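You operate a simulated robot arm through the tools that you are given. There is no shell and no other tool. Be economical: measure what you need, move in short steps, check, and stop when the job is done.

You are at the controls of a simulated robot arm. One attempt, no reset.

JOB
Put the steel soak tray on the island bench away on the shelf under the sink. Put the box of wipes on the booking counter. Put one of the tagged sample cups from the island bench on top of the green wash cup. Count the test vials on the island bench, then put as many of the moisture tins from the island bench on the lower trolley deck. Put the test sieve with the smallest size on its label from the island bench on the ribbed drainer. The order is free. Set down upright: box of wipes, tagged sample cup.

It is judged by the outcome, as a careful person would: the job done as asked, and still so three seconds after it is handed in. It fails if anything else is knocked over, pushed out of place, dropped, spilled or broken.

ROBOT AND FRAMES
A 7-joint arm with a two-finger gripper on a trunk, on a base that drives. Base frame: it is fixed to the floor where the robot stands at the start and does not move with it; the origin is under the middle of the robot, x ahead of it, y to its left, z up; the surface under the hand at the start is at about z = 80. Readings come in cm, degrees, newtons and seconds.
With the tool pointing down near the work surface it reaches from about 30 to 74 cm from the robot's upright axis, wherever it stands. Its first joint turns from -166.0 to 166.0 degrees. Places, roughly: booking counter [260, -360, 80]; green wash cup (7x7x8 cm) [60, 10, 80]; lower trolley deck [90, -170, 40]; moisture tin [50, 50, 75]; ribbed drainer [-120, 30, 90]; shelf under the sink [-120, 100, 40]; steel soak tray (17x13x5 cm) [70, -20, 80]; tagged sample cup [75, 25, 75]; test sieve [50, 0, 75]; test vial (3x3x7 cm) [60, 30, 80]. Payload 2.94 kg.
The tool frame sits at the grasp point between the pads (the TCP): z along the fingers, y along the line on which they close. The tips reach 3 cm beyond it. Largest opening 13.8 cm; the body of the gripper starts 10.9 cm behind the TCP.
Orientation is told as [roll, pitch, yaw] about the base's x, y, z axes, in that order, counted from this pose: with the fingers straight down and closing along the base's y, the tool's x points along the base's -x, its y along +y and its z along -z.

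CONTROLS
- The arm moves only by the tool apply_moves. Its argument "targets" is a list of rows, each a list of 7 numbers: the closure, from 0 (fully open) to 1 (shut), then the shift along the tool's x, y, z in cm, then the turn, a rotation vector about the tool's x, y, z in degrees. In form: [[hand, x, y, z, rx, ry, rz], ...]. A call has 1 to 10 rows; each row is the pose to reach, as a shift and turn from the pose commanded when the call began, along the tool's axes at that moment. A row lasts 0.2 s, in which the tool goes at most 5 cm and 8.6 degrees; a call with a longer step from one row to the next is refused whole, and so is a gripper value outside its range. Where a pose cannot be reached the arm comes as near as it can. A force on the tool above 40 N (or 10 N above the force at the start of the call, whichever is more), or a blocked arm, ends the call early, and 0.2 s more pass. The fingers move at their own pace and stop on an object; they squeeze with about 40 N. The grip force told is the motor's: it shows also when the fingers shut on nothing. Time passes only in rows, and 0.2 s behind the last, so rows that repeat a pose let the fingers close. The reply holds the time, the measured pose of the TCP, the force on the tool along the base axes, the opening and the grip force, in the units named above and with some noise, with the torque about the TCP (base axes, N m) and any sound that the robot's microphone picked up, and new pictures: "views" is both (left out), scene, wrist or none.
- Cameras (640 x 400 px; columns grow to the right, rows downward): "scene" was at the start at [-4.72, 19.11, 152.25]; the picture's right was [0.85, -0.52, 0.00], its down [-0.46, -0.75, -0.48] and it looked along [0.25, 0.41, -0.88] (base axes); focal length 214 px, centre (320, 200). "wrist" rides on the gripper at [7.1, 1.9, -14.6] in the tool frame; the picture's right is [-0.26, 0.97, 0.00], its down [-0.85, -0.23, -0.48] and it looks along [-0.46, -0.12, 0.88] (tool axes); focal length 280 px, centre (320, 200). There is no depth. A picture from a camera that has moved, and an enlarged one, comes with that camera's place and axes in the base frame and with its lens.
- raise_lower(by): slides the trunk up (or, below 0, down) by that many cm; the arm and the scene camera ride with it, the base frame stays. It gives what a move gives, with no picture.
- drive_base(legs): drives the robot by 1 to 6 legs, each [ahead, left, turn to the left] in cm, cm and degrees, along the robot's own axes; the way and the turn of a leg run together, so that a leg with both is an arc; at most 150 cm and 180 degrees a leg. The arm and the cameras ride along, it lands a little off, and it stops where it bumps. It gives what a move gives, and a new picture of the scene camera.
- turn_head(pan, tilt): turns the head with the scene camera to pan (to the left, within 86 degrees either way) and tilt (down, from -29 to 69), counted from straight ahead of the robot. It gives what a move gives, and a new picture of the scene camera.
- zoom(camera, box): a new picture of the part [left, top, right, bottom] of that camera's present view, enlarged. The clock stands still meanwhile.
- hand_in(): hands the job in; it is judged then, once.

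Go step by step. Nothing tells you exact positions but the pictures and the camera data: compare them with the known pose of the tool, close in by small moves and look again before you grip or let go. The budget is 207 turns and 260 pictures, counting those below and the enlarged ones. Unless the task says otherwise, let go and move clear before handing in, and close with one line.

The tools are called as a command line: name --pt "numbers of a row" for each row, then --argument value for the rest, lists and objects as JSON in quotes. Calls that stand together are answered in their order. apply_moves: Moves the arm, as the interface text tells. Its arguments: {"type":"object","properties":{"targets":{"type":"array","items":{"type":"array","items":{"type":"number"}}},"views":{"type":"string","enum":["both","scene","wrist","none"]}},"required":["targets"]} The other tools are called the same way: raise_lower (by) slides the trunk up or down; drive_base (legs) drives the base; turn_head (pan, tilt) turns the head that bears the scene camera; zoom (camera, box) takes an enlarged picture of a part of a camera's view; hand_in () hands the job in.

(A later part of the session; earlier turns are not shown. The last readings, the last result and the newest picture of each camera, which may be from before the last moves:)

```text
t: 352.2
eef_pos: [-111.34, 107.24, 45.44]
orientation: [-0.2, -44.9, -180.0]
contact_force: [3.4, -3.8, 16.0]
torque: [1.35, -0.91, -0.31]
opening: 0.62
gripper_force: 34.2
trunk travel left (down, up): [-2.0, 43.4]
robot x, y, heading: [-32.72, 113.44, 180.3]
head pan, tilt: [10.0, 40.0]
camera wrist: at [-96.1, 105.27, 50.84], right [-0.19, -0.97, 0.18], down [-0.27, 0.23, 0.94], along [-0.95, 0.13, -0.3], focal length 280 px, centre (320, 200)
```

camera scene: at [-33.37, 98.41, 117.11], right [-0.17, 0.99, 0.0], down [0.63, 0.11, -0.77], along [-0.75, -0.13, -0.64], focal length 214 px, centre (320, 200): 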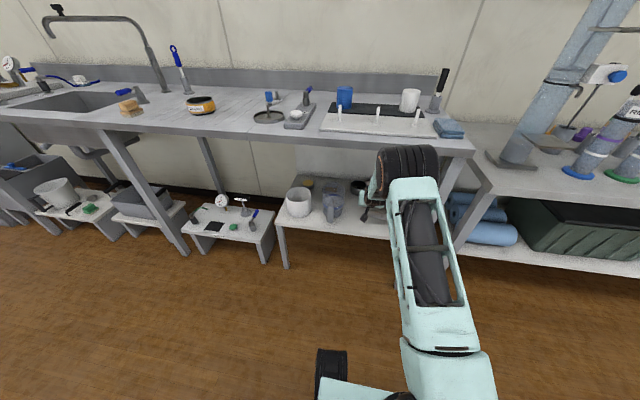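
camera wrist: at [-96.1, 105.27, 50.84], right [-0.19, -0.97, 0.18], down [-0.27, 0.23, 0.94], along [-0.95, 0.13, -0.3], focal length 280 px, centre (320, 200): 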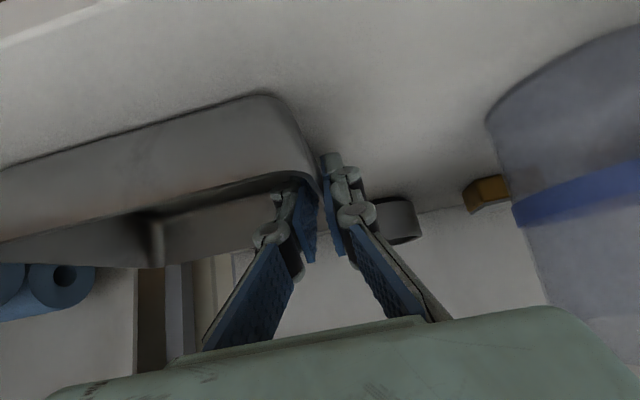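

apply_moves --pt "1 0.35 0 0.35 0 0 0" --pt "1 0.7 0 0.7 0 0 0" --views "wrist"

```text
t: 352.8
eef_pos: [-111.53, 107.28, 45.1]
orientation: [-0.3, -45.5, 179.9]
contact_force: [6.0, -2.1, 35.7]
torque: [1.42, 0.12, -0.18]
opening: 0.69
gripper_force: 34.4
trunk travel left (down, up): [-2.0, 43.4]
robot x, y, heading: [-32.74, 113.19, 179.9]
head pan, tilt: [10.0, 40.0]
camera wrist: at [-96.24, 105.33, 50.34], right [-0.19, -0.96, 0.18], down [-0.25, 0.23, 0.94], along [-0.95, 0.13, -0.29], focal length 280 px, centre (320, 200)
```

wrist: 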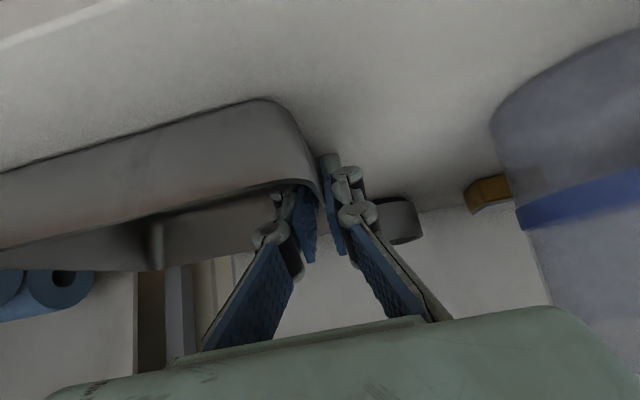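

It's seated. Ease, open, and retreat.

apply_moves --pt "1 -0.25 0 -0.25 0 0 0" --pt "0.8 -0.25 0 -0.25 0 0 0" --pt "0.65 -0.25 0 -0.25 0 0 0" --pt "0.6 -0.25 0 -0.25 0 0 0" --pt "0.6 -0.6 0 -2.5 0 0 0" --pt "0.6 -1.0 0 -6.5 0 0 0" --pt "0.6 -0.5 0 -10.5 0 0 0" --pt "0.6 1 0 -14 0 0 0" --views "both"

```text
t: 354.6
eef_pos: [-100.69, 107.18, 53.25]
orientation: [-0.3, -44.5, -180.1]
contact_force: [-0.4, -0.3, -0.4]
torque: [-0.02, 0.01, 0.0]
opening: 5.52
gripper_force: 0.1
trunk travel left (down, up): [-2.0, 43.4]
robot x, y, heading: [-32.64, 113.41, 179.5]
head pan, tilt: [10.0, 40.0]
camera scene: at [-33.37, 98.41, 117.1], right [-0.17, 0.99, 0.0], down [0.63, 0.11, -0.77], along [-0.75, -0.13, -0.64], focal length 214 px, centre (320, 200)
camera wrist: at [-85.48, 105.16, 58.9], right [-0.19, -0.97, 0.18], down [-0.27, 0.23, 0.94], along [-0.94, 0.13, -0.3], focal length 280 px, centre (320, 200)
```

scene: 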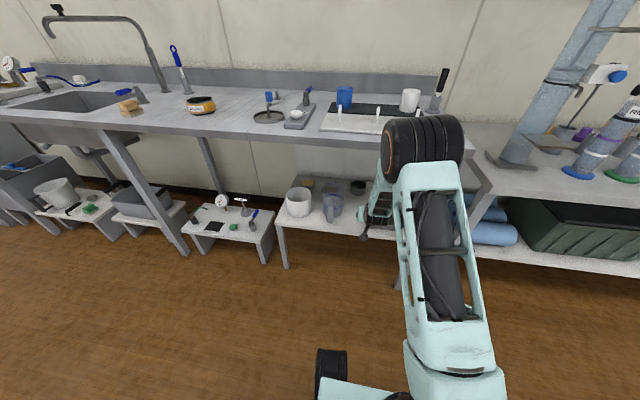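
wrist: 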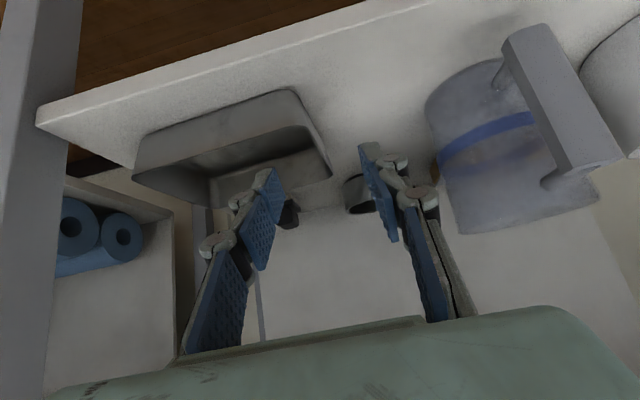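

zoom --camera "wrist" --box '[20, 70, 360, 240]'

```text
1.88 times, centred on (190, 155) of wrist
camera zoom: at [-85.48, 105.16, 58.9], right [-0.19, -0.97, 0.18], down [-0.27, 0.23, 0.94], along [-0.94, 0.13, -0.3], focal length 528 px, centre (565, 285)
```

zoom: 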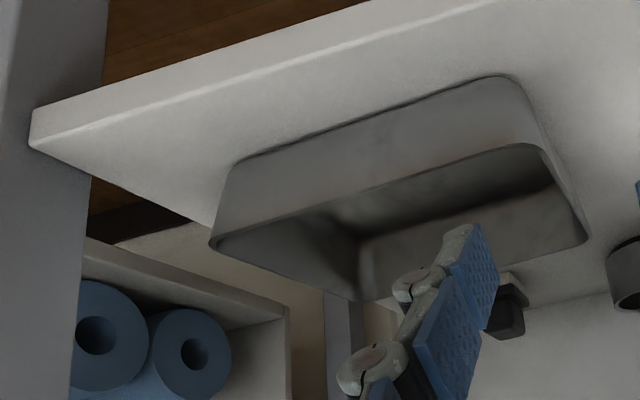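

The tray is fully on the shelf. I back out, raise, and begin the search for the wipes on the far side of the room.

drive_base --legs '[[-24, 0, 0]]'

raise_lower --by 38

apply_moves --pt "0 -1 0 -4.5 0 0 0" --pt "0 -3 0 -9 0 0 0" --pt "0 -4 0 -13.5 0 0 0" --pt "0 -4 0 -18 0 0 0" --views "none"

drive_base --legs '[[10, 0, 0], [0, 0, 90]]'

```text
t: 356.4
eef_pos: [-76.61, 106.79, 53.46]
orientation: [-0.3, -44.6, -179.7]
contact_force: [0.0, -0.1, 0.0]
torque: [-0.01, -0.01, 0.01]
opening: 5.5
gripper_force: 0.1
trunk travel left (down, up): [-2.0, 43.4]
robot x, y, heading: [-8.88, 113.34, -179.9]
head pan, tilt: [10.0, 40.0]
camera scene: at [-9.22, 98.39, 117.11], right [-0.18, 0.98, 0.0], down [0.63, 0.11, -0.77], along [-0.75, -0.13, -0.64], focal length 214 px, centre (320, 200)
```

scene: 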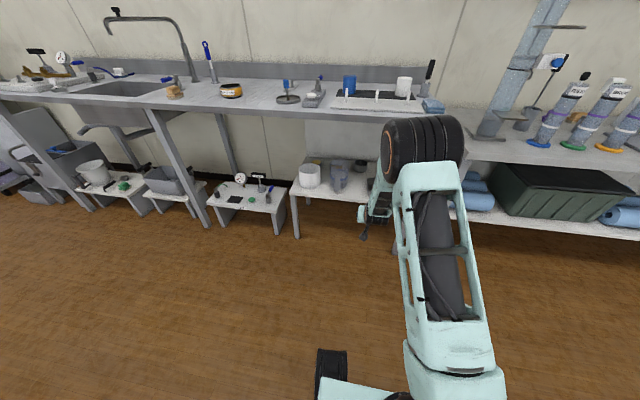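

```text
t: 360.0
eef_pos: [-76.6, 106.81, 91.51]
orientation: [-0.2, -44.7, -179.7]
contact_force: [-0.5, -0.1, -0.1]
torque: [-0.01, -0.02, 0.0]
opening: 5.52
gripper_force: 0.1
trunk travel left (down, up): [-40.0, 5.4]
robot x, y, heading: [-8.55, 113.47, -180.1]
head pan, tilt: [10.0, 40.0]
```

```text
t: 361.0
eef_pos: [-66.88, 106.86, 106.93]
orientation: [-0.2, -44.6, -179.7]
contact_force: [0.3, -0.2, 0.8]
torque: [-0.03, 0.0, 0.0]
opening: 13.81
gripper_force: 0.0
trunk travel left (down, up): [-40.0, 5.4]
robot x, y, heading: [-8.68, 113.82, -179.8]
head pan, tilt: [10.0, 40.0]
```

```text
t: 365.9
eef_pos: [-13.43, 54.91, 106.98]
orientation: [-0.2, -44.6, -91.0]
contact_force: [-0.8, -0.2, 0.1]
torque: [-0.01, 0.04, -0.02]
opening: 13.8
gripper_force: 0.2
trunk travel left (down, up): [-40.0, 5.4]
robot x, y, heading: [-18.5, 113.45, -91.1]
head pan, tilt: [10.0, 40.0]
camera scene: at [-3.8, 112.67, 155.11], right [-0.99, -0.15, 0.0], down [-0.1, 0.64, -0.77], along [0.12, -0.76, -0.64], focal length 214 px, centre (320, 200)
```

scene: 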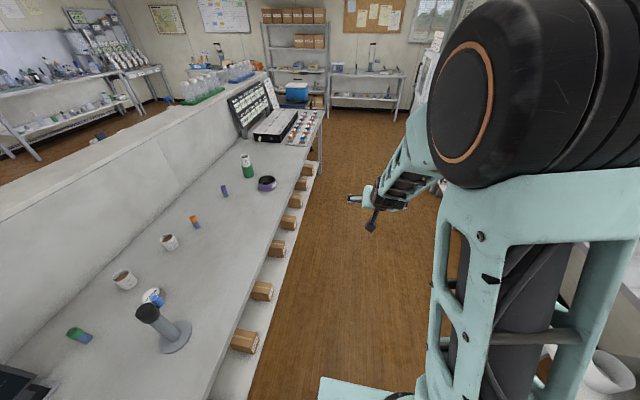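

I drive down the aisle towards the far end of the room.

drive_base --legs '[[150, 0, 0], [150, 0, 0.5], [40, 0, 0], [0, 0, 60]]'

turn_head --pan 30 --tilt 15

```text
t: 384.9
eef_pos: [28.96, -246.05, 107.01]
orientation: [-0.2, -44.6, -30.4]
contact_force: [-0.2, -1.2, 0.0]
torque: [-0.01, -0.01, -0.03]
opening: 13.8
gripper_force: 0.2
trunk travel left (down, up): [-40.0, 5.4]
robot x, y, heading: [-24.44, -221.83, -30.4]
head pan, tilt: [10.0, 40.0]
camera scene: at [-16.56, -209.27, 155.11], right [-0.35, -0.94, 0.0], down [-0.6, 0.23, -0.77], along [0.72, -0.27, -0.64], focal length 214 px, centre (320, 200)
```

scene: 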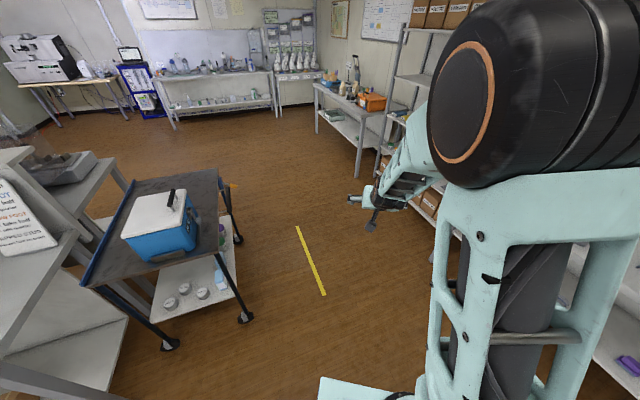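

```text
t: 385.8
eef_pos: [28.95, -246.27, 107.14]
orientation: [-0.3, -44.6, -30.4]
contact_force: [0.8, 0.0, -0.7]
torque: [0.05, -0.01, 0.01]
opening: 13.8
gripper_force: 0.1
trunk travel left (down, up): [-40.0, 5.4]
robot x, y, heading: [-23.92, -222.17, -30.5]
head pan, tilt: [30.0, 15.0]
camera scene: at [-15.17, -206.39, 159.06], right [-0.01, -1.0, 0.0], down [-0.26, 0.0, -0.97], along [0.97, -0.01, -0.26], focal length 214 px, centre (320, 200)
```

scene: 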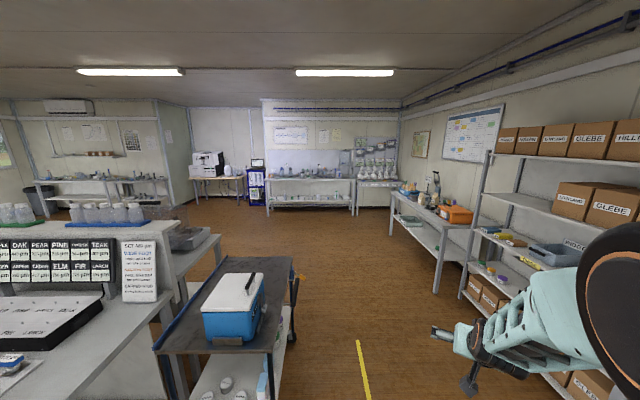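

drive_base --legs '[[0, -35, 30], [140, 0, 0], [40, 0, 0]]'

turn_head --pan 20 --tilt 15

turn_head --pan 80 --tilt 20

```text
t: 398.1
eef_pos: [203.71, -252.3, 107.03]
orientation: [-0.2, -44.6, -0.4]
contact_force: [0.5, -0.1, -0.3]
torque: [-0.03, 0.04, -0.01]
opening: 13.79
gripper_force: 0.2
trunk travel left (down, up): [-40.0, 5.4]
robot x, y, heading: [145.29, -258.1, -0.4]
head pan, tilt: [30.0, 15.0]
camera scene: at [145.68, -239.8, 159.06], right [0.49, -0.87, 0.0], down [-0.23, -0.13, -0.97], along [0.84, 0.47, -0.26], focal length 214 px, centre (320, 200)
```

scene: 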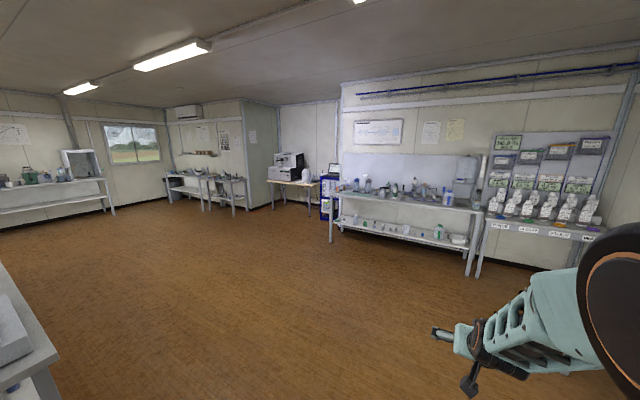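

```text
t: 398.8
eef_pos: [203.71, -252.21, 107.17]
orientation: [-0.1, -44.5, -0.4]
contact_force: [-0.5, -0.3, 0.3]
torque: [-0.03, 0.02, -0.03]
opening: 13.81
gripper_force: 0.0
trunk travel left (down, up): [-40.0, 5.4]
robot x, y, heading: [145.35, -257.82, -0.7]
head pan, tilt: [20.0, 15.0]
camera scene: at [146.32, -241.27, 159.06], right [0.33, -0.94, 0.0], down [-0.24, -0.09, -0.97], along [0.91, 0.32, -0.26], focal length 214 px, centre (320, 200)
```

scene: 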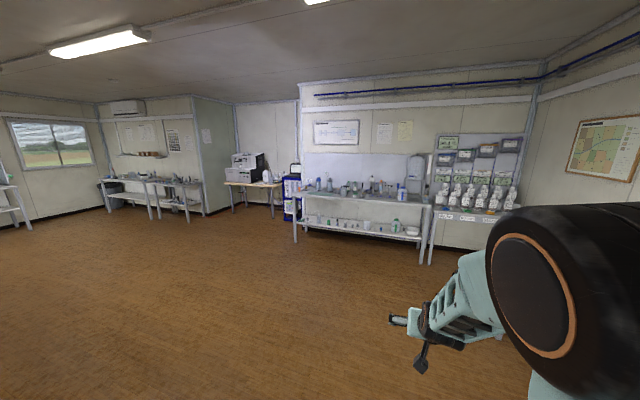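

```text
t: 400.1
eef_pos: [203.61, -252.41, 107.03]
orientation: [-0.2, -44.6, -0.5]
contact_force: [0.2, -0.5, 0.5]
torque: [0.02, -0.01, 0.0]
opening: 13.8
gripper_force: 0.0
trunk travel left (down, up): [-40.0, 5.4]
robot x, y, heading: [145.24, -257.87, -0.4]
head pan, tilt: [80.0, 20.0]
camera scene: at [139.23, -235.23, 158.25], right [0.98, -0.18, 0.0], down [-0.06, -0.34, -0.94], along [0.17, 0.92, -0.34], focal length 214 px, centre (320, 200)
```

scene: 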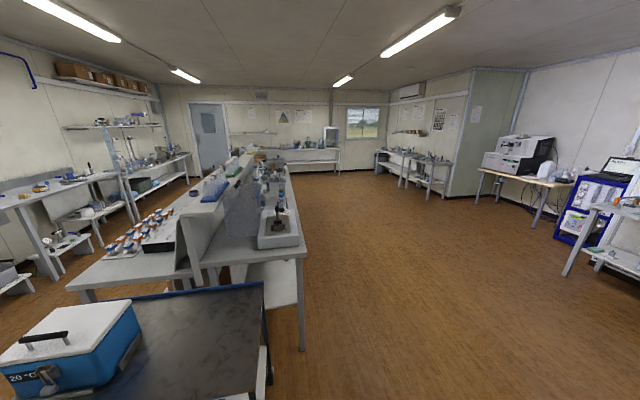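

Now I can see the other side of the island and the far benches. Zooming on them for the wipes.

zoom --camera "scene" --box '[180, 130, 340, 290]'

zoom --camera "scene" --box '[360, 110, 640, 290]'

turn_head --pan 25 --tilt 20

zoom --camera "scene" --box '[290, 90, 480, 260]'

```text
2.50 times, centred on (260, 210) of scene
camera zoom: at [139.23, -235.23, 158.25], right [0.98, -0.18, 0.0], down [-0.06, -0.34, -0.94], along [0.17, 0.92, -0.34], focal length 536 px, centre (470, 175)
```

zoom: 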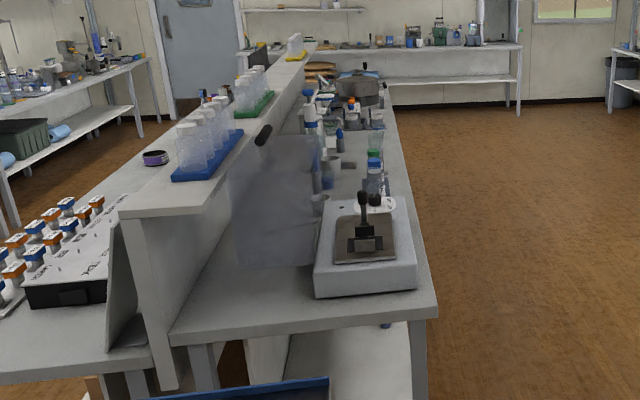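

```text
2.22 times, centred on (500, 200) of scene
camera zoom: at [139.23, -235.23, 158.25], right [0.98, -0.18, 0.0], down [-0.06, -0.34, -0.94], along [0.17, 0.92, -0.34], focal length 477 px, centre (-80, 200)
```

zoom: 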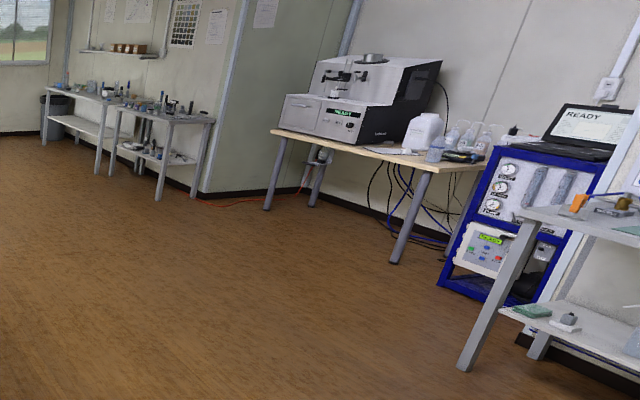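

```text
t: 401.4
eef_pos: [203.75, -252.22, 107.13]
orientation: [-0.2, -44.5, -0.4]
contact_force: [-0.1, -0.1, -0.2]
torque: [-0.01, -0.02, 0.05]
opening: 13.81
gripper_force: 0.0
trunk travel left (down, up): [-40.0, 5.4]
robot x, y, heading: [145.67, -258.28, -0.6]
head pan, tilt: [25.0, 20.0]
camera scene: at [145.99, -240.53, 158.25], right [0.41, -0.91, 0.0], down [-0.31, -0.14, -0.94], along [0.86, 0.39, -0.34], focal length 214 px, centre (320, 200)
```

scene: 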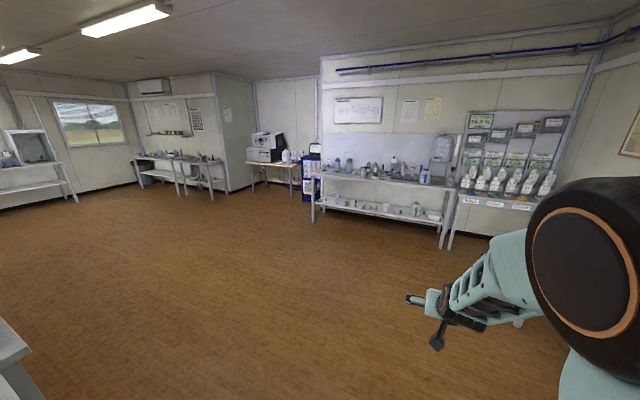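

```text
2.35 times, centred on (385, 175) of scene
camera zoom: at [145.99, -240.53, 158.25], right [0.41, -0.91, 0.0], down [-0.31, -0.14, -0.94], along [0.86, 0.39, -0.34], focal length 505 px, centre (167, 259)
```

zoom: 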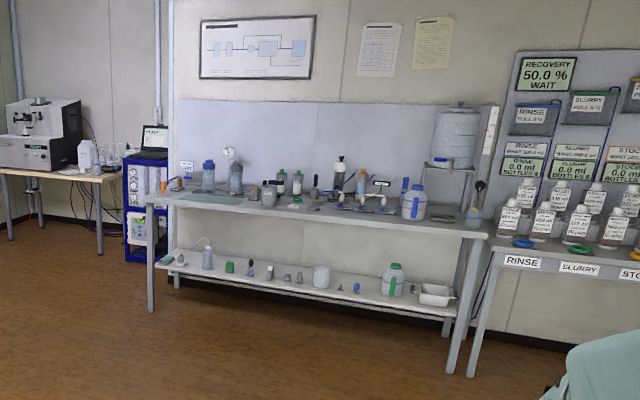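

zoom --camera "scene" --box '[305, 145, 385, 220]'

zoom --camera "scene" --box '[375, 145, 455, 225]'

zoom --camera "scene" --box '[130, 110, 310, 200]'

```text
5.33 times, centred on (345, 182) of scene
camera zoom: at [145.99, -240.53, 158.25], right [0.41, -0.91, 0.0], down [-0.31, -0.14, -0.94], along [0.86, 0.39, -0.34], focal length 1144 px, centre (187, 293)
```

zoom: 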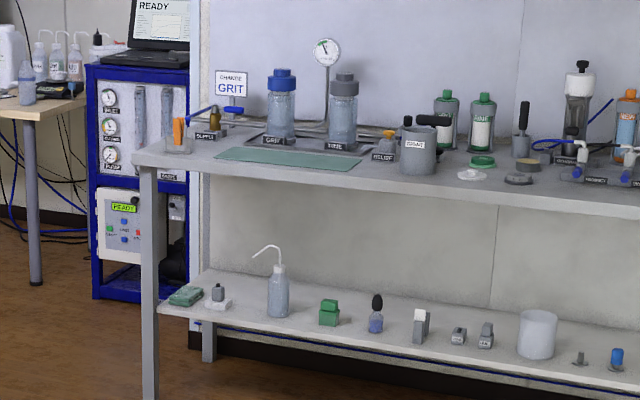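

```text
5.00 times, centred on (415, 185) of scene
camera zoom: at [145.99, -240.53, 158.25], right [0.41, -0.91, 0.0], down [-0.31, -0.14, -0.94], along [0.86, 0.39, -0.34], focal length 1072 px, centre (-155, 275)
```

zoom: 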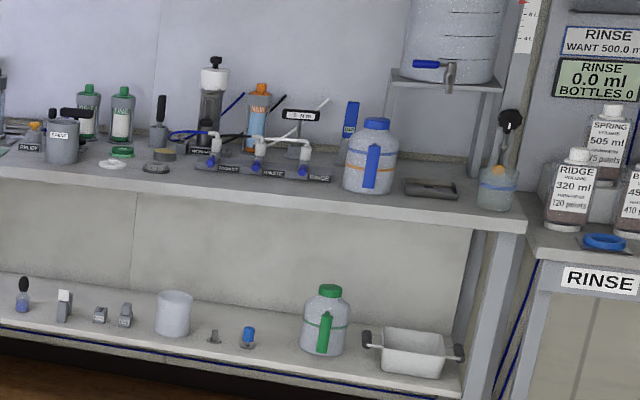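

```text
3.56 times, centred on (220, 155) of scene
camera zoom: at [145.99, -240.53, 158.25], right [0.41, -0.91, 0.0], down [-0.31, -0.14, -0.94], along [0.86, 0.39, -0.34], focal length 763 px, centre (676, 360)
```

zoom: 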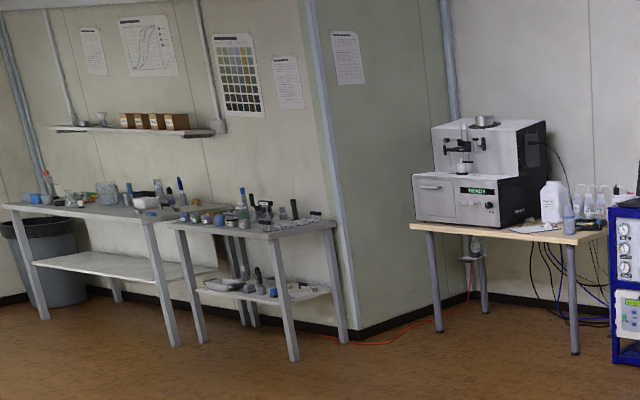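

zoom --camera "scene" --box '[265, 140, 325, 180]'

turn_head --pan -40 --tilt 25

```text
10.00 times, centred on (295, 160) of scene
camera zoom: at [145.99, -240.53, 158.25], right [0.41, -0.91, 0.0], down [-0.31, -0.14, -0.94], along [0.86, 0.39, -0.34], focal length 2145 px, centre (570, 600)
```

zoom: 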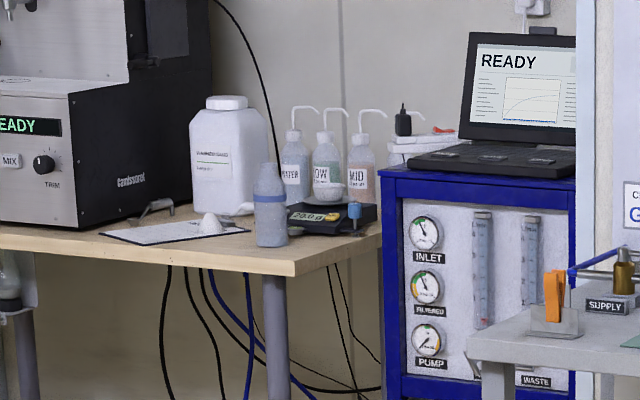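

```text
t: 402.7
eef_pos: [203.67, -252.2, 106.94]
orientation: [-0.3, -44.6, -0.4]
contact_force: [-0.7, 0.6, 0.5]
torque: [0.02, -0.03, -0.03]
opening: 13.81
gripper_force: 0.1
trunk travel left (down, up): [-40.0, 5.4]
robot x, y, heading: [145.21, -258.1, -0.5]
head pan, tilt: [-40.0, 25.0]
camera scene: at [144.52, -250.37, 157.44], right [-0.65, -0.76, 0.0], down [-0.32, 0.27, -0.91], along [0.69, -0.59, -0.42], focal length 214 px, centre (320, 200)
```

scene: 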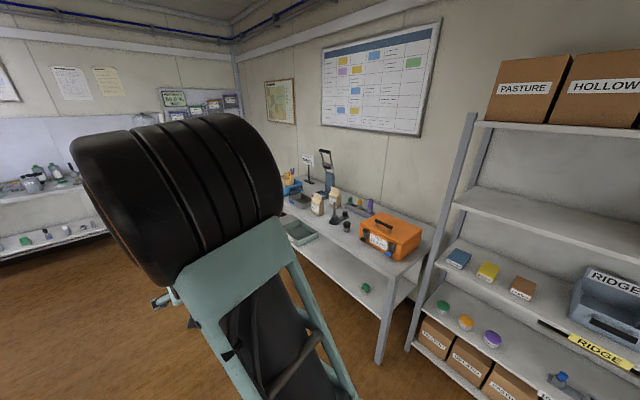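

zoom --camera "scene" --box '[270, 140, 450, 320]'

turn_head --pan -75 --tilt 25

zoom --camera "scene" --box '[200, 130, 560, 350]'

```text
2.22 times, centred on (360, 230) of scene
camera zoom: at [144.52, -250.37, 157.44], right [-0.65, -0.76, 0.0], down [-0.32, 0.27, -0.91], along [0.69, -0.59, -0.42], focal length 477 px, centre (231, 133)
```

zoom: 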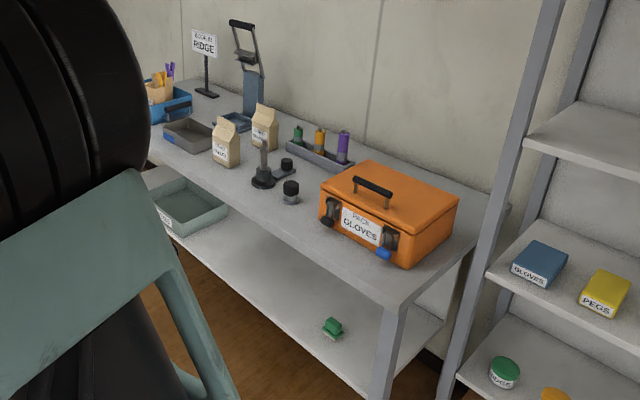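

```text
t: 403.7
eef_pos: [203.78, -252.25, 107.1]
orientation: [-0.2, -44.6, -0.4]
contact_force: [0.9, 0.8, 0.6]
torque: [0.0, 0.01, 0.0]
opening: 13.79
gripper_force: 0.1
trunk travel left (down, up): [-40.0, 5.4]
robot x, y, heading: [145.46, -258.21, -0.5]
head pan, tilt: [-75.0, 25.0]
camera scene: at [139.82, -253.31, 157.44], right [-0.97, -0.25, 0.0], down [-0.11, 0.41, -0.91], along [0.23, -0.88, -0.42], focal length 214 px, centre (320, 200)
```

scene: 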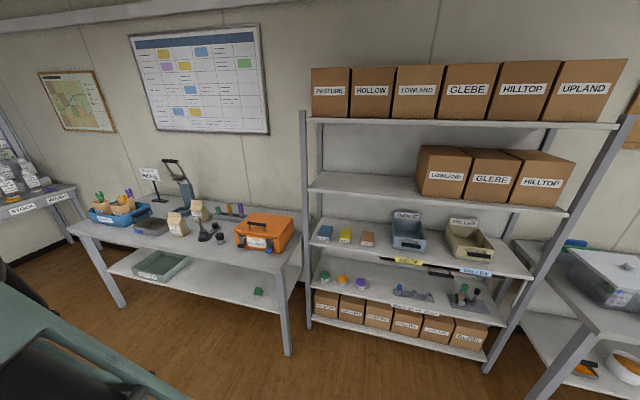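

```text
1.78 times, centred on (380, 240) of scene
camera zoom: at [139.82, -253.31, 157.44], right [-0.97, -0.25, 0.0], down [-0.11, 0.41, -0.91], along [0.23, -0.88, -0.42], focal length 381 px, centre (213, 129)
```

zoom: 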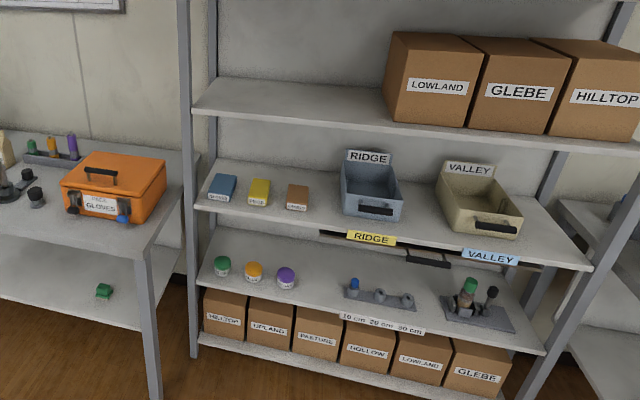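

Small boxes on the rack: GLOVES, PEGS, and a brown one. Zoom.

zoom --camera "scene" --box '[305, 215, 385, 260]'

```text
8.00 times, centred on (345, 238) of scene
camera zoom: at [139.82, -253.31, 157.44], right [-0.97, -0.25, 0.0], down [-0.11, 0.41, -0.91], along [0.23, -0.88, -0.42], focal length 1716 px, centre (120, -100)
```

zoom: 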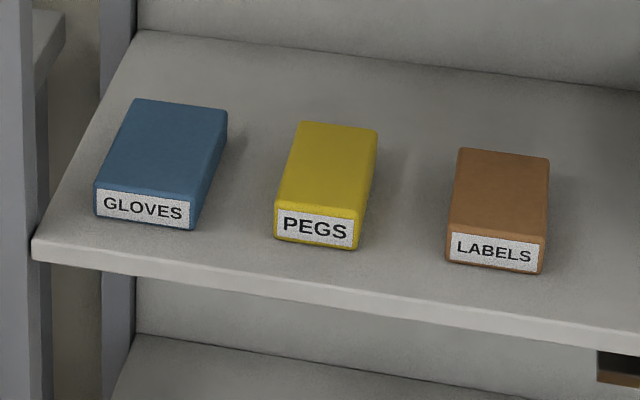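

GLOVES, PEGS, LABELS — the wipes box is likely of this kind. I check the green item under the booking counter and the boxes on the lower shelf of the next table.

zoom --camera "scene" --box '[240, 280, 280, 305]'

turn_head --pan -86 --tilt 30

zoom --camera "scene" --box '[440, 170, 640, 330]'

```text
16.00 times, centred on (260, 292) of scene
camera zoom: at [139.82, -253.31, 157.44], right [-0.97, -0.25, 0.0], down [-0.11, 0.41, -0.91], along [0.23, -0.88, -0.42], focal length 3432 px, centre (1280, -1280)
```

zoom: 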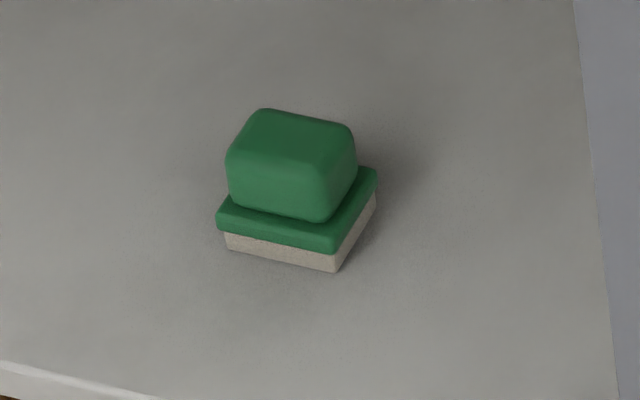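

```text
t: 404.4
eef_pos: [203.81, -252.11, 107.17]
orientation: [-0.2, -44.6, -0.4]
contact_force: [-0.7, -0.5, 0.6]
torque: [0.03, 0.02, -0.02]
opening: 13.79
gripper_force: 0.1
trunk travel left (down, up): [-40.0, 5.4]
robot x, y, heading: [145.52, -257.87, -0.7]
head pan, tilt: [-85.9, 30.0]
camera scene: at [138.07, -253.41, 156.65], right [-1.0, -0.06, 0.0], down [-0.03, 0.5, -0.87], along [0.05, -0.86, -0.5], focal length 214 px, centre (320, 200)
```

scene: 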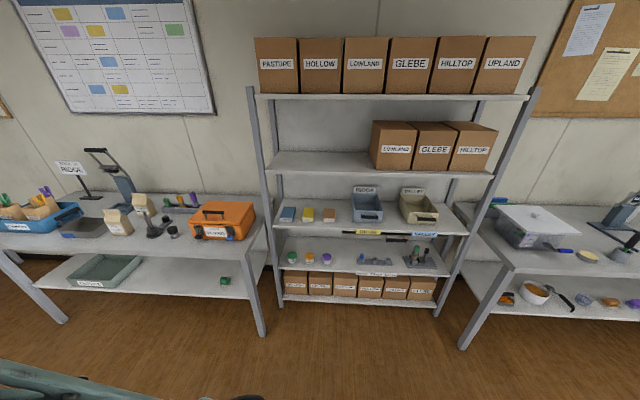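

```text
2.50 times, centred on (540, 250) of scene
camera zoom: at [138.07, -253.41, 156.65], right [-1.0, -0.06, 0.0], down [-0.03, 0.5, -0.87], along [0.05, -0.86, -0.5], focal length 536 px, centre (-230, 75)
```

zoom: 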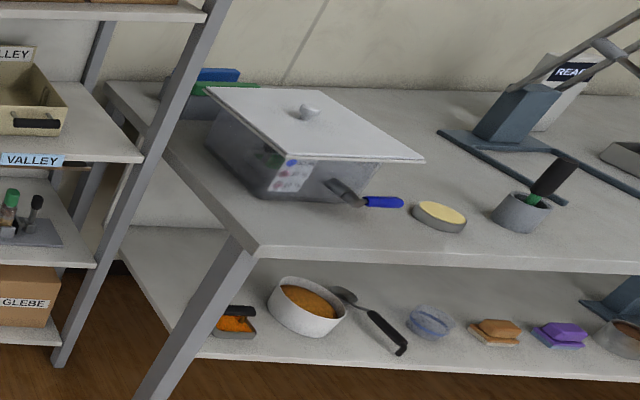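

No wipes here. I look closely at the island's other side and the far-corner benches.

turn_head --pan 80 --tilt 20

zoom --camera "scene" --box '[235, 140, 305, 230]'

zoom --camera "scene" --box '[370, 120, 460, 200]'

zoom --camera "scene" --box '[230, 115, 350, 180]'

```text
t: 407.0
eef_pos: [203.8, -252.33, 107.14]
orientation: [-0.3, -44.7, -0.5]
contact_force: [0.3, -0.4, 0.5]
torque: [-0.03, -0.01, 0.0]
opening: 13.82
gripper_force: 0.1
trunk travel left (down, up): [-40.0, 5.4]
robot x, y, heading: [145.5, -258.09, -0.5]
head pan, tilt: [80.0, 20.0]
camera scene: at [139.22, -235.23, 158.25], right [0.98, -0.18, 0.0], down [-0.06, -0.34, -0.94], along [0.17, 0.92, -0.34], focal length 214 px, centre (320, 200)
```

scene: 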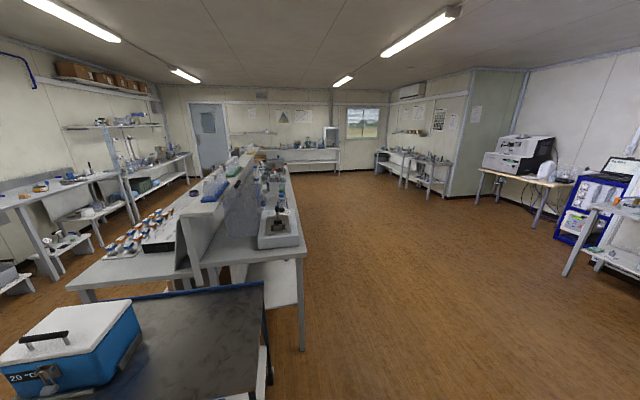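

```text
4.44 times, centred on (270, 185) of scene
camera zoom: at [139.22, -235.23, 158.25], right [0.98, -0.18, 0.0], down [-0.06, -0.34, -0.94], along [0.17, 0.92, -0.34], focal length 953 px, centre (542, 267)
```

zoom: 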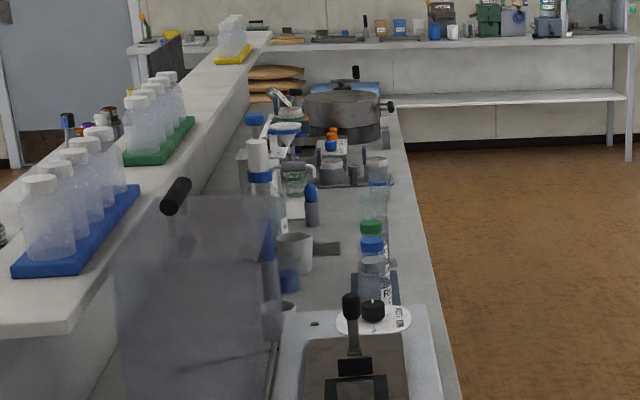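

```text
5.00 times, centred on (415, 160) of scene
camera zoom: at [139.22, -235.23, 158.25], right [0.98, -0.18, 0.0], down [-0.06, -0.34, -0.94], along [0.17, 0.92, -0.34], focal length 1072 px, centre (-155, 400)
```

zoom: 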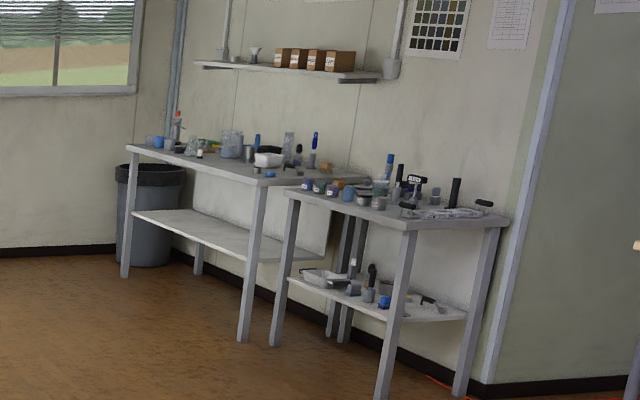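

```text
5.33 times, centred on (290, 148) of scene
camera zoom: at [139.22, -235.23, 158.25], right [0.98, -0.18, 0.0], down [-0.06, -0.34, -0.94], along [0.17, 0.92, -0.34], focal length 1144 px, centre (480, 480)
```

zoom: 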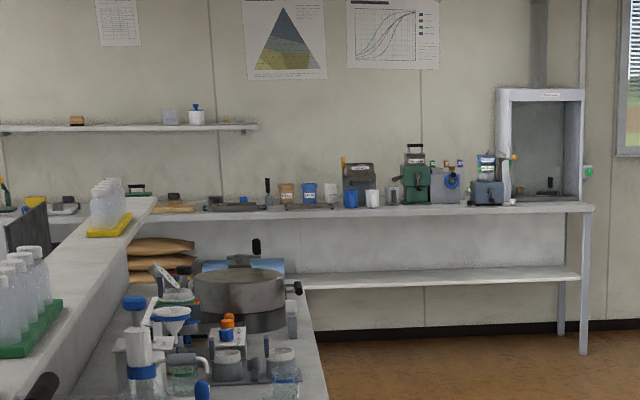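

The light-blue box with a white band on the trolley's lower deck is a candidate. I turn to look at it from this side.

drive_base --legs '[[0, 0, 75]]'

turn_head --pan 75 --tilt 40

```text
t: 410.6
eef_pos: [155.03, -200.21, 107.21]
orientation: [-0.2, -44.6, 74.5]
contact_force: [0.9, 0.6, -0.1]
torque: [-0.01, -0.03, 0.02]
opening: 13.78
gripper_force: 0.0
trunk travel left (down, up): [-40.0, 5.4]
robot x, y, heading: [145.51, -257.95, 74.5]
head pan, tilt: [80.0, 20.0]
camera scene: at [121.82, -257.99, 158.25], right [0.43, 0.9, 0.0], down [0.31, -0.15, -0.94], along [-0.85, 0.41, -0.34], focal length 214 px, centre (320, 200)
```

scene: 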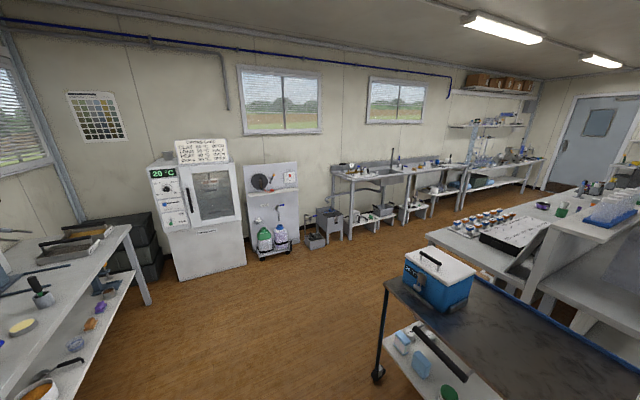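

```text
t: 411.4
eef_pos: [155.04, -200.29, 107.09]
orientation: [-0.2, -44.6, 74.4]
contact_force: [-0.3, 0.1, -0.7]
torque: [0.01, -0.02, 0.0]
opening: 13.79
gripper_force: 0.1
trunk travel left (down, up): [-40.0, 5.4]
robot x, y, heading: [145.52, -258.29, 74.5]
head pan, tilt: [75.0, 40.0]
camera scene: at [122.9, -257.69, 155.11], right [0.51, 0.86, 0.0], down [0.55, -0.33, -0.77], along [-0.66, 0.39, -0.64], focal length 214 px, centre (320, 200)
```

scene: 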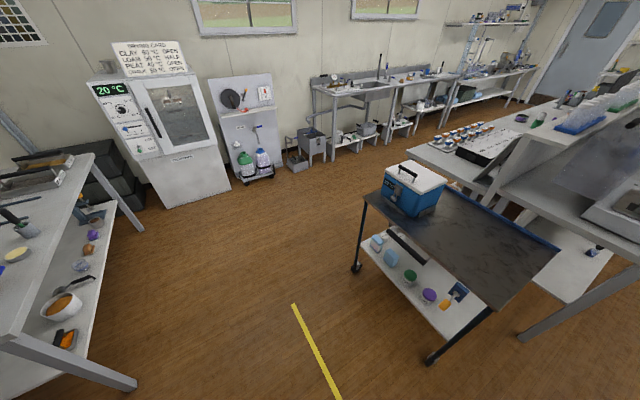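

zoom --camera "scene" --box '[355, 225, 485, 330]'

zoom --camera "scene" --box '[220, 60, 300, 190]'

zoom --camera "scene" --box '[0, 150, 150, 360]'

```text
3.81 times, centred on (420, 278) of scene
camera zoom: at [122.9, -257.69, 155.11], right [0.51, 0.86, 0.0], down [0.55, -0.33, -0.77], along [-0.66, 0.39, -0.64], focal length 817 px, centre (-61, -95)
```

zoom: 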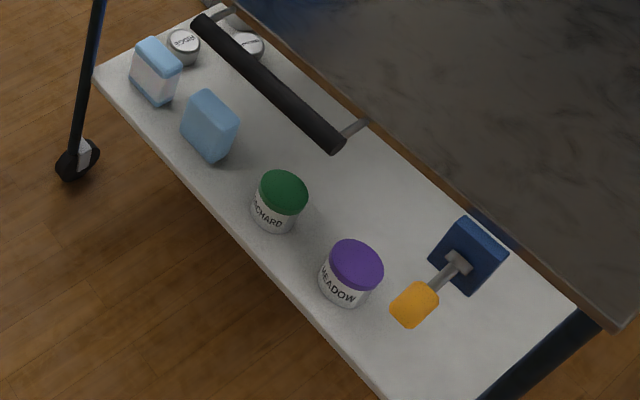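

```text
3.08 times, centred on (260, 125) of scene
camera zoom: at [122.9, -257.69, 155.11], right [0.51, 0.86, 0.0], down [0.55, -0.33, -0.77], along [-0.66, 0.39, -0.64], focal length 660 px, centre (505, 431)
```

zoom: 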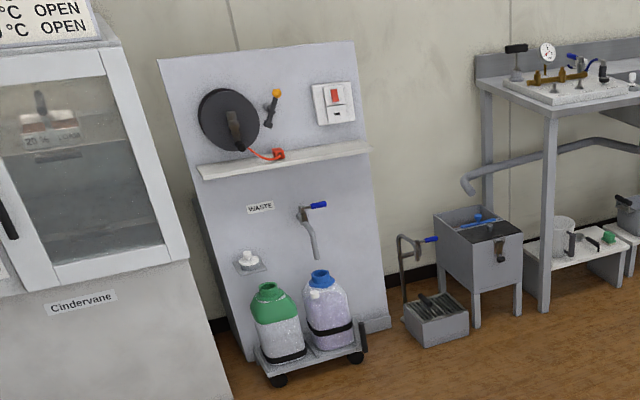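

```text
1.90 times, centred on (75, 255) of scene
camera zoom: at [122.9, -257.69, 155.11], right [0.51, 0.86, 0.0], down [0.55, -0.33, -0.77], along [-0.66, 0.39, -0.64], focal length 408 px, centre (787, 95)
```

zoom: 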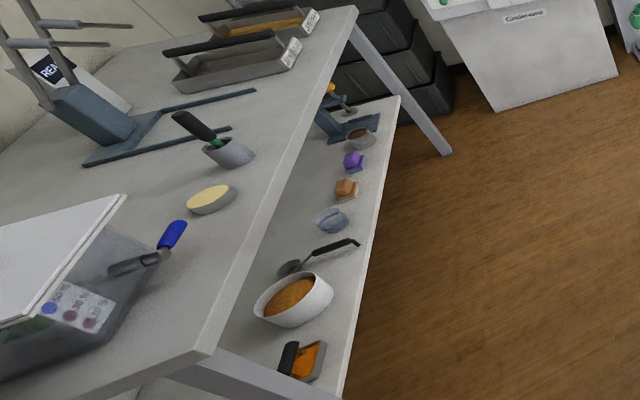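

Those look like gel packs for the cooler. I drive along the island's other side to search there.

drive_base --legs '[[0, -60, 15.5], [150, 0, 0]]'

turn_head --pan 60 --tilt 25

turn_head --pan 20 --tilt 15

```text
t: 424.3
eef_pos: [196.98, -59.0, 107.03]
orientation: [-0.2, -44.6, 91.4]
contact_force: [-0.2, 0.0, -0.7]
torque: [0.01, 0.0, 0.02]
opening: 13.8
gripper_force: 0.0
trunk travel left (down, up): [-40.0, 5.4]
robot x, y, heading: [204.67, -117.38, 91.4]
head pan, tilt: [75.0, 40.0]
camera scene: at [182.85, -123.26, 155.11], right [0.24, 0.97, 0.0], down [0.62, -0.15, -0.77], along [-0.74, 0.18, -0.64], focal length 214 px, centre (320, 200)
```

scene: 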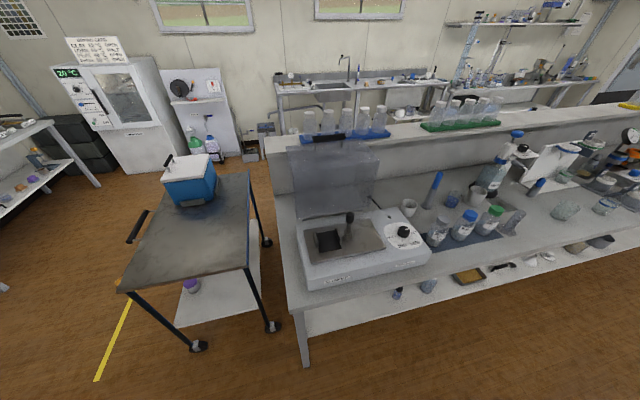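

```text
t: 425.1
eef_pos: [196.94, -59.08, 107.08]
orientation: [-0.2, -44.6, 91.4]
contact_force: [0.2, 0.3, 1.0]
torque: [0.02, 0.0, 0.01]
opening: 13.79
gripper_force: 0.0
trunk travel left (down, up): [-40.0, 5.4]
robot x, y, heading: [204.6, -117.32, 91.2]
head pan, tilt: [60.0, 25.0]
camera scene: at [183.03, -120.87, 157.43], right [0.48, 0.88, 0.0], down [0.37, -0.2, -0.91], along [-0.79, 0.44, -0.42], focal length 214 px, centre (320, 200)
```

scene: 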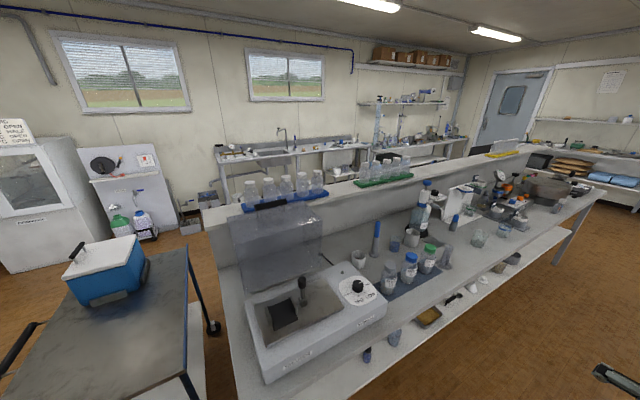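

```text
t: 426.1
eef_pos: [196.99, -59.12, 107.04]
orientation: [-0.2, -44.6, 91.4]
contact_force: [0.4, -1.0, -0.9]
torque: [0.02, 0.0, -0.01]
opening: 13.8
gripper_force: 0.1
trunk travel left (down, up): [-40.0, 5.4]
robot x, y, heading: [204.58, -116.72, 91.4]
head pan, tilt: [20.0, 15.0]
camera scene: at [187.72, -116.59, 159.06], right [0.93, 0.36, 0.0], down [0.09, -0.24, -0.97], along [-0.35, 0.9, -0.26], focal length 214 px, centre (320, 200)
```

scene: 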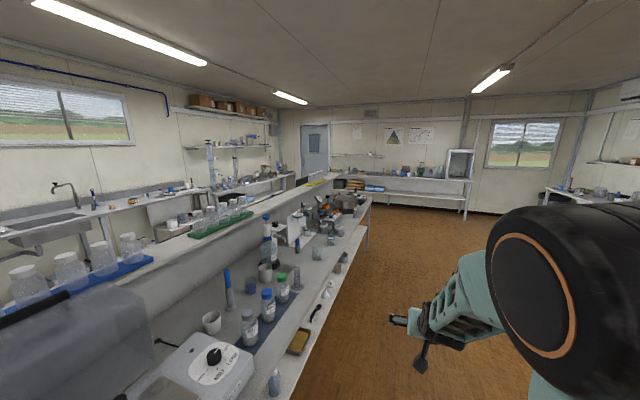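

drive_base --legs '[[110, 0, -1]]'

turn_head --pan 75 --tilt 40

turn_head --pan 35 --tilt 20

turn_head --pan -15 --tilt 20

```text
t: 431.8
eef_pos: [197.76, 51.08, 107.02]
orientation: [-0.1, -44.6, 89.7]
contact_force: [0.6, -0.5, 0.7]
torque: [0.01, -0.01, 0.04]
opening: 13.83
gripper_force: 0.0
trunk travel left (down, up): [-40.0, 5.4]
robot x, y, heading: [203.74, -6.99, 89.7]
head pan, tilt: [20.0, 15.0]
camera scene: at [187.02, -6.19, 159.06], right [0.94, 0.33, 0.0], down [0.09, -0.24, -0.97], along [-0.32, 0.91, -0.26], focal length 214 px, centre (320, 200)
```

scene: 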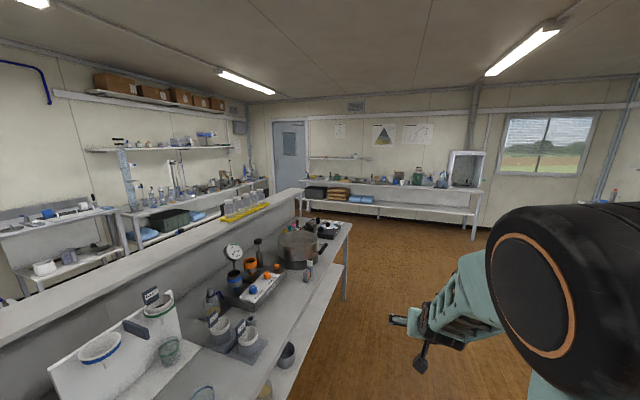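

```text
t: 433.0
eef_pos: [197.87, 50.98, 107.29]
orientation: [-0.3, -44.6, 89.7]
contact_force: [0.3, -0.1, 0.5]
torque: [-0.01, 0.0, 0.03]
opening: 13.81
gripper_force: 0.0
trunk travel left (down, up): [-40.0, 5.4]
robot x, y, heading: [203.59, -7.62, 89.5]
head pan, tilt: [75.0, 40.0]
camera scene: at [181.95, -12.74, 155.11], right [0.27, 0.96, 0.0], down [0.62, -0.17, -0.77], along [-0.74, 0.2, -0.64], focal length 214 px, centre (320, 200)
```

scene: 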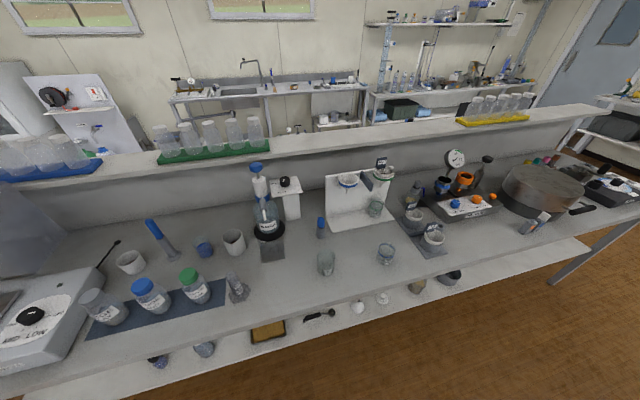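

```text
t: 434.1
eef_pos: [197.9, 51.03, 107.04]
orientation: [-0.2, -44.6, 89.7]
contact_force: [-1.0, 0.1, -0.6]
torque: [-0.03, -0.01, 0.02]
opening: 13.82
gripper_force: 0.0
trunk travel left (down, up): [-40.0, 5.4]
robot x, y, heading: [203.97, -7.3, 89.5]
head pan, tilt: [35.0, 20.0]
camera scene: at [184.85, -7.34, 158.24], right [0.82, 0.57, 0.0], down [0.19, -0.28, -0.94], along [-0.53, 0.77, -0.34], focal length 214 px, centre (320, 200)
```

scene: 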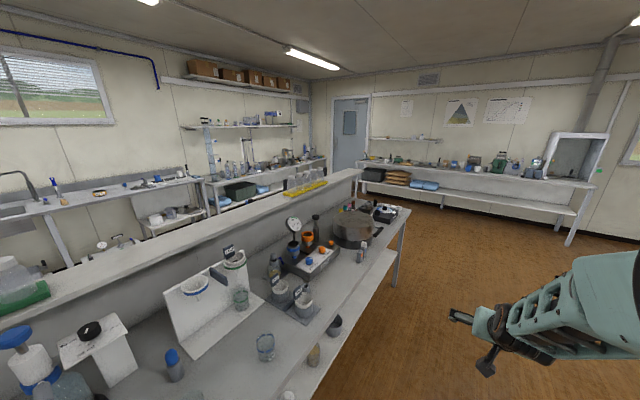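

```text
t: 435.2
eef_pos: [197.86, 51.12, 107.02]
orientation: [-0.2, -44.6, 89.7]
contact_force: [-0.1, 0.4, -0.1]
torque: [0.02, 0.0, -0.01]
opening: 13.8
gripper_force: 0.1
trunk travel left (down, up): [-40.0, 5.4]
robot x, y, heading: [203.95, -7.29, 89.1]
head pan, tilt: [-15.0, 20.0]
camera scene: at [192.62, -6.03, 158.25], right [0.96, -0.27, 0.0], down [-0.09, -0.33, -0.94], along [0.25, 0.91, -0.34], focal length 214 px, centre (320, 200)
```

scene: 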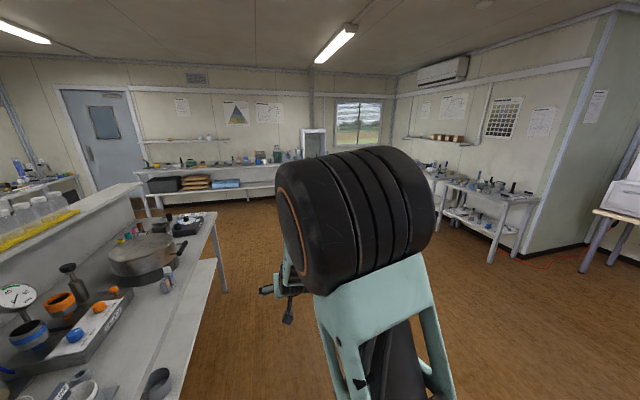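

zoom --camera "scene" --box '[395, 120, 555, 260]'

zoom --camera "scene" --box '[130, 120, 330, 220]'

```text
2.86 times, centred on (475, 190) of scene
camera zoom: at [192.62, -6.03, 158.25], right [0.96, -0.27, 0.0], down [-0.09, -0.33, -0.94], along [0.25, 0.91, -0.34], focal length 613 px, centre (-123, 229)
```

zoom: 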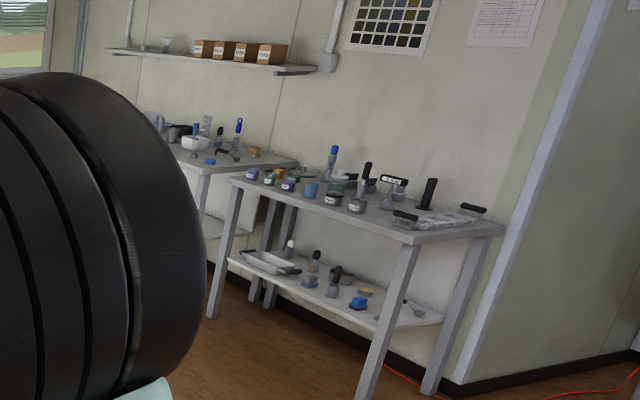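

```text
3.20 times, centred on (230, 170) of scene
camera zoom: at [192.62, -6.03, 158.25], right [0.96, -0.27, 0.0], down [-0.09, -0.33, -0.94], along [0.25, 0.91, -0.34], focal length 686 px, centre (608, 296)
```

zoom: 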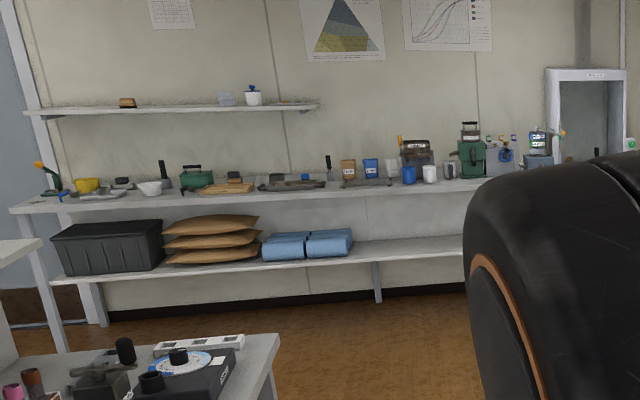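

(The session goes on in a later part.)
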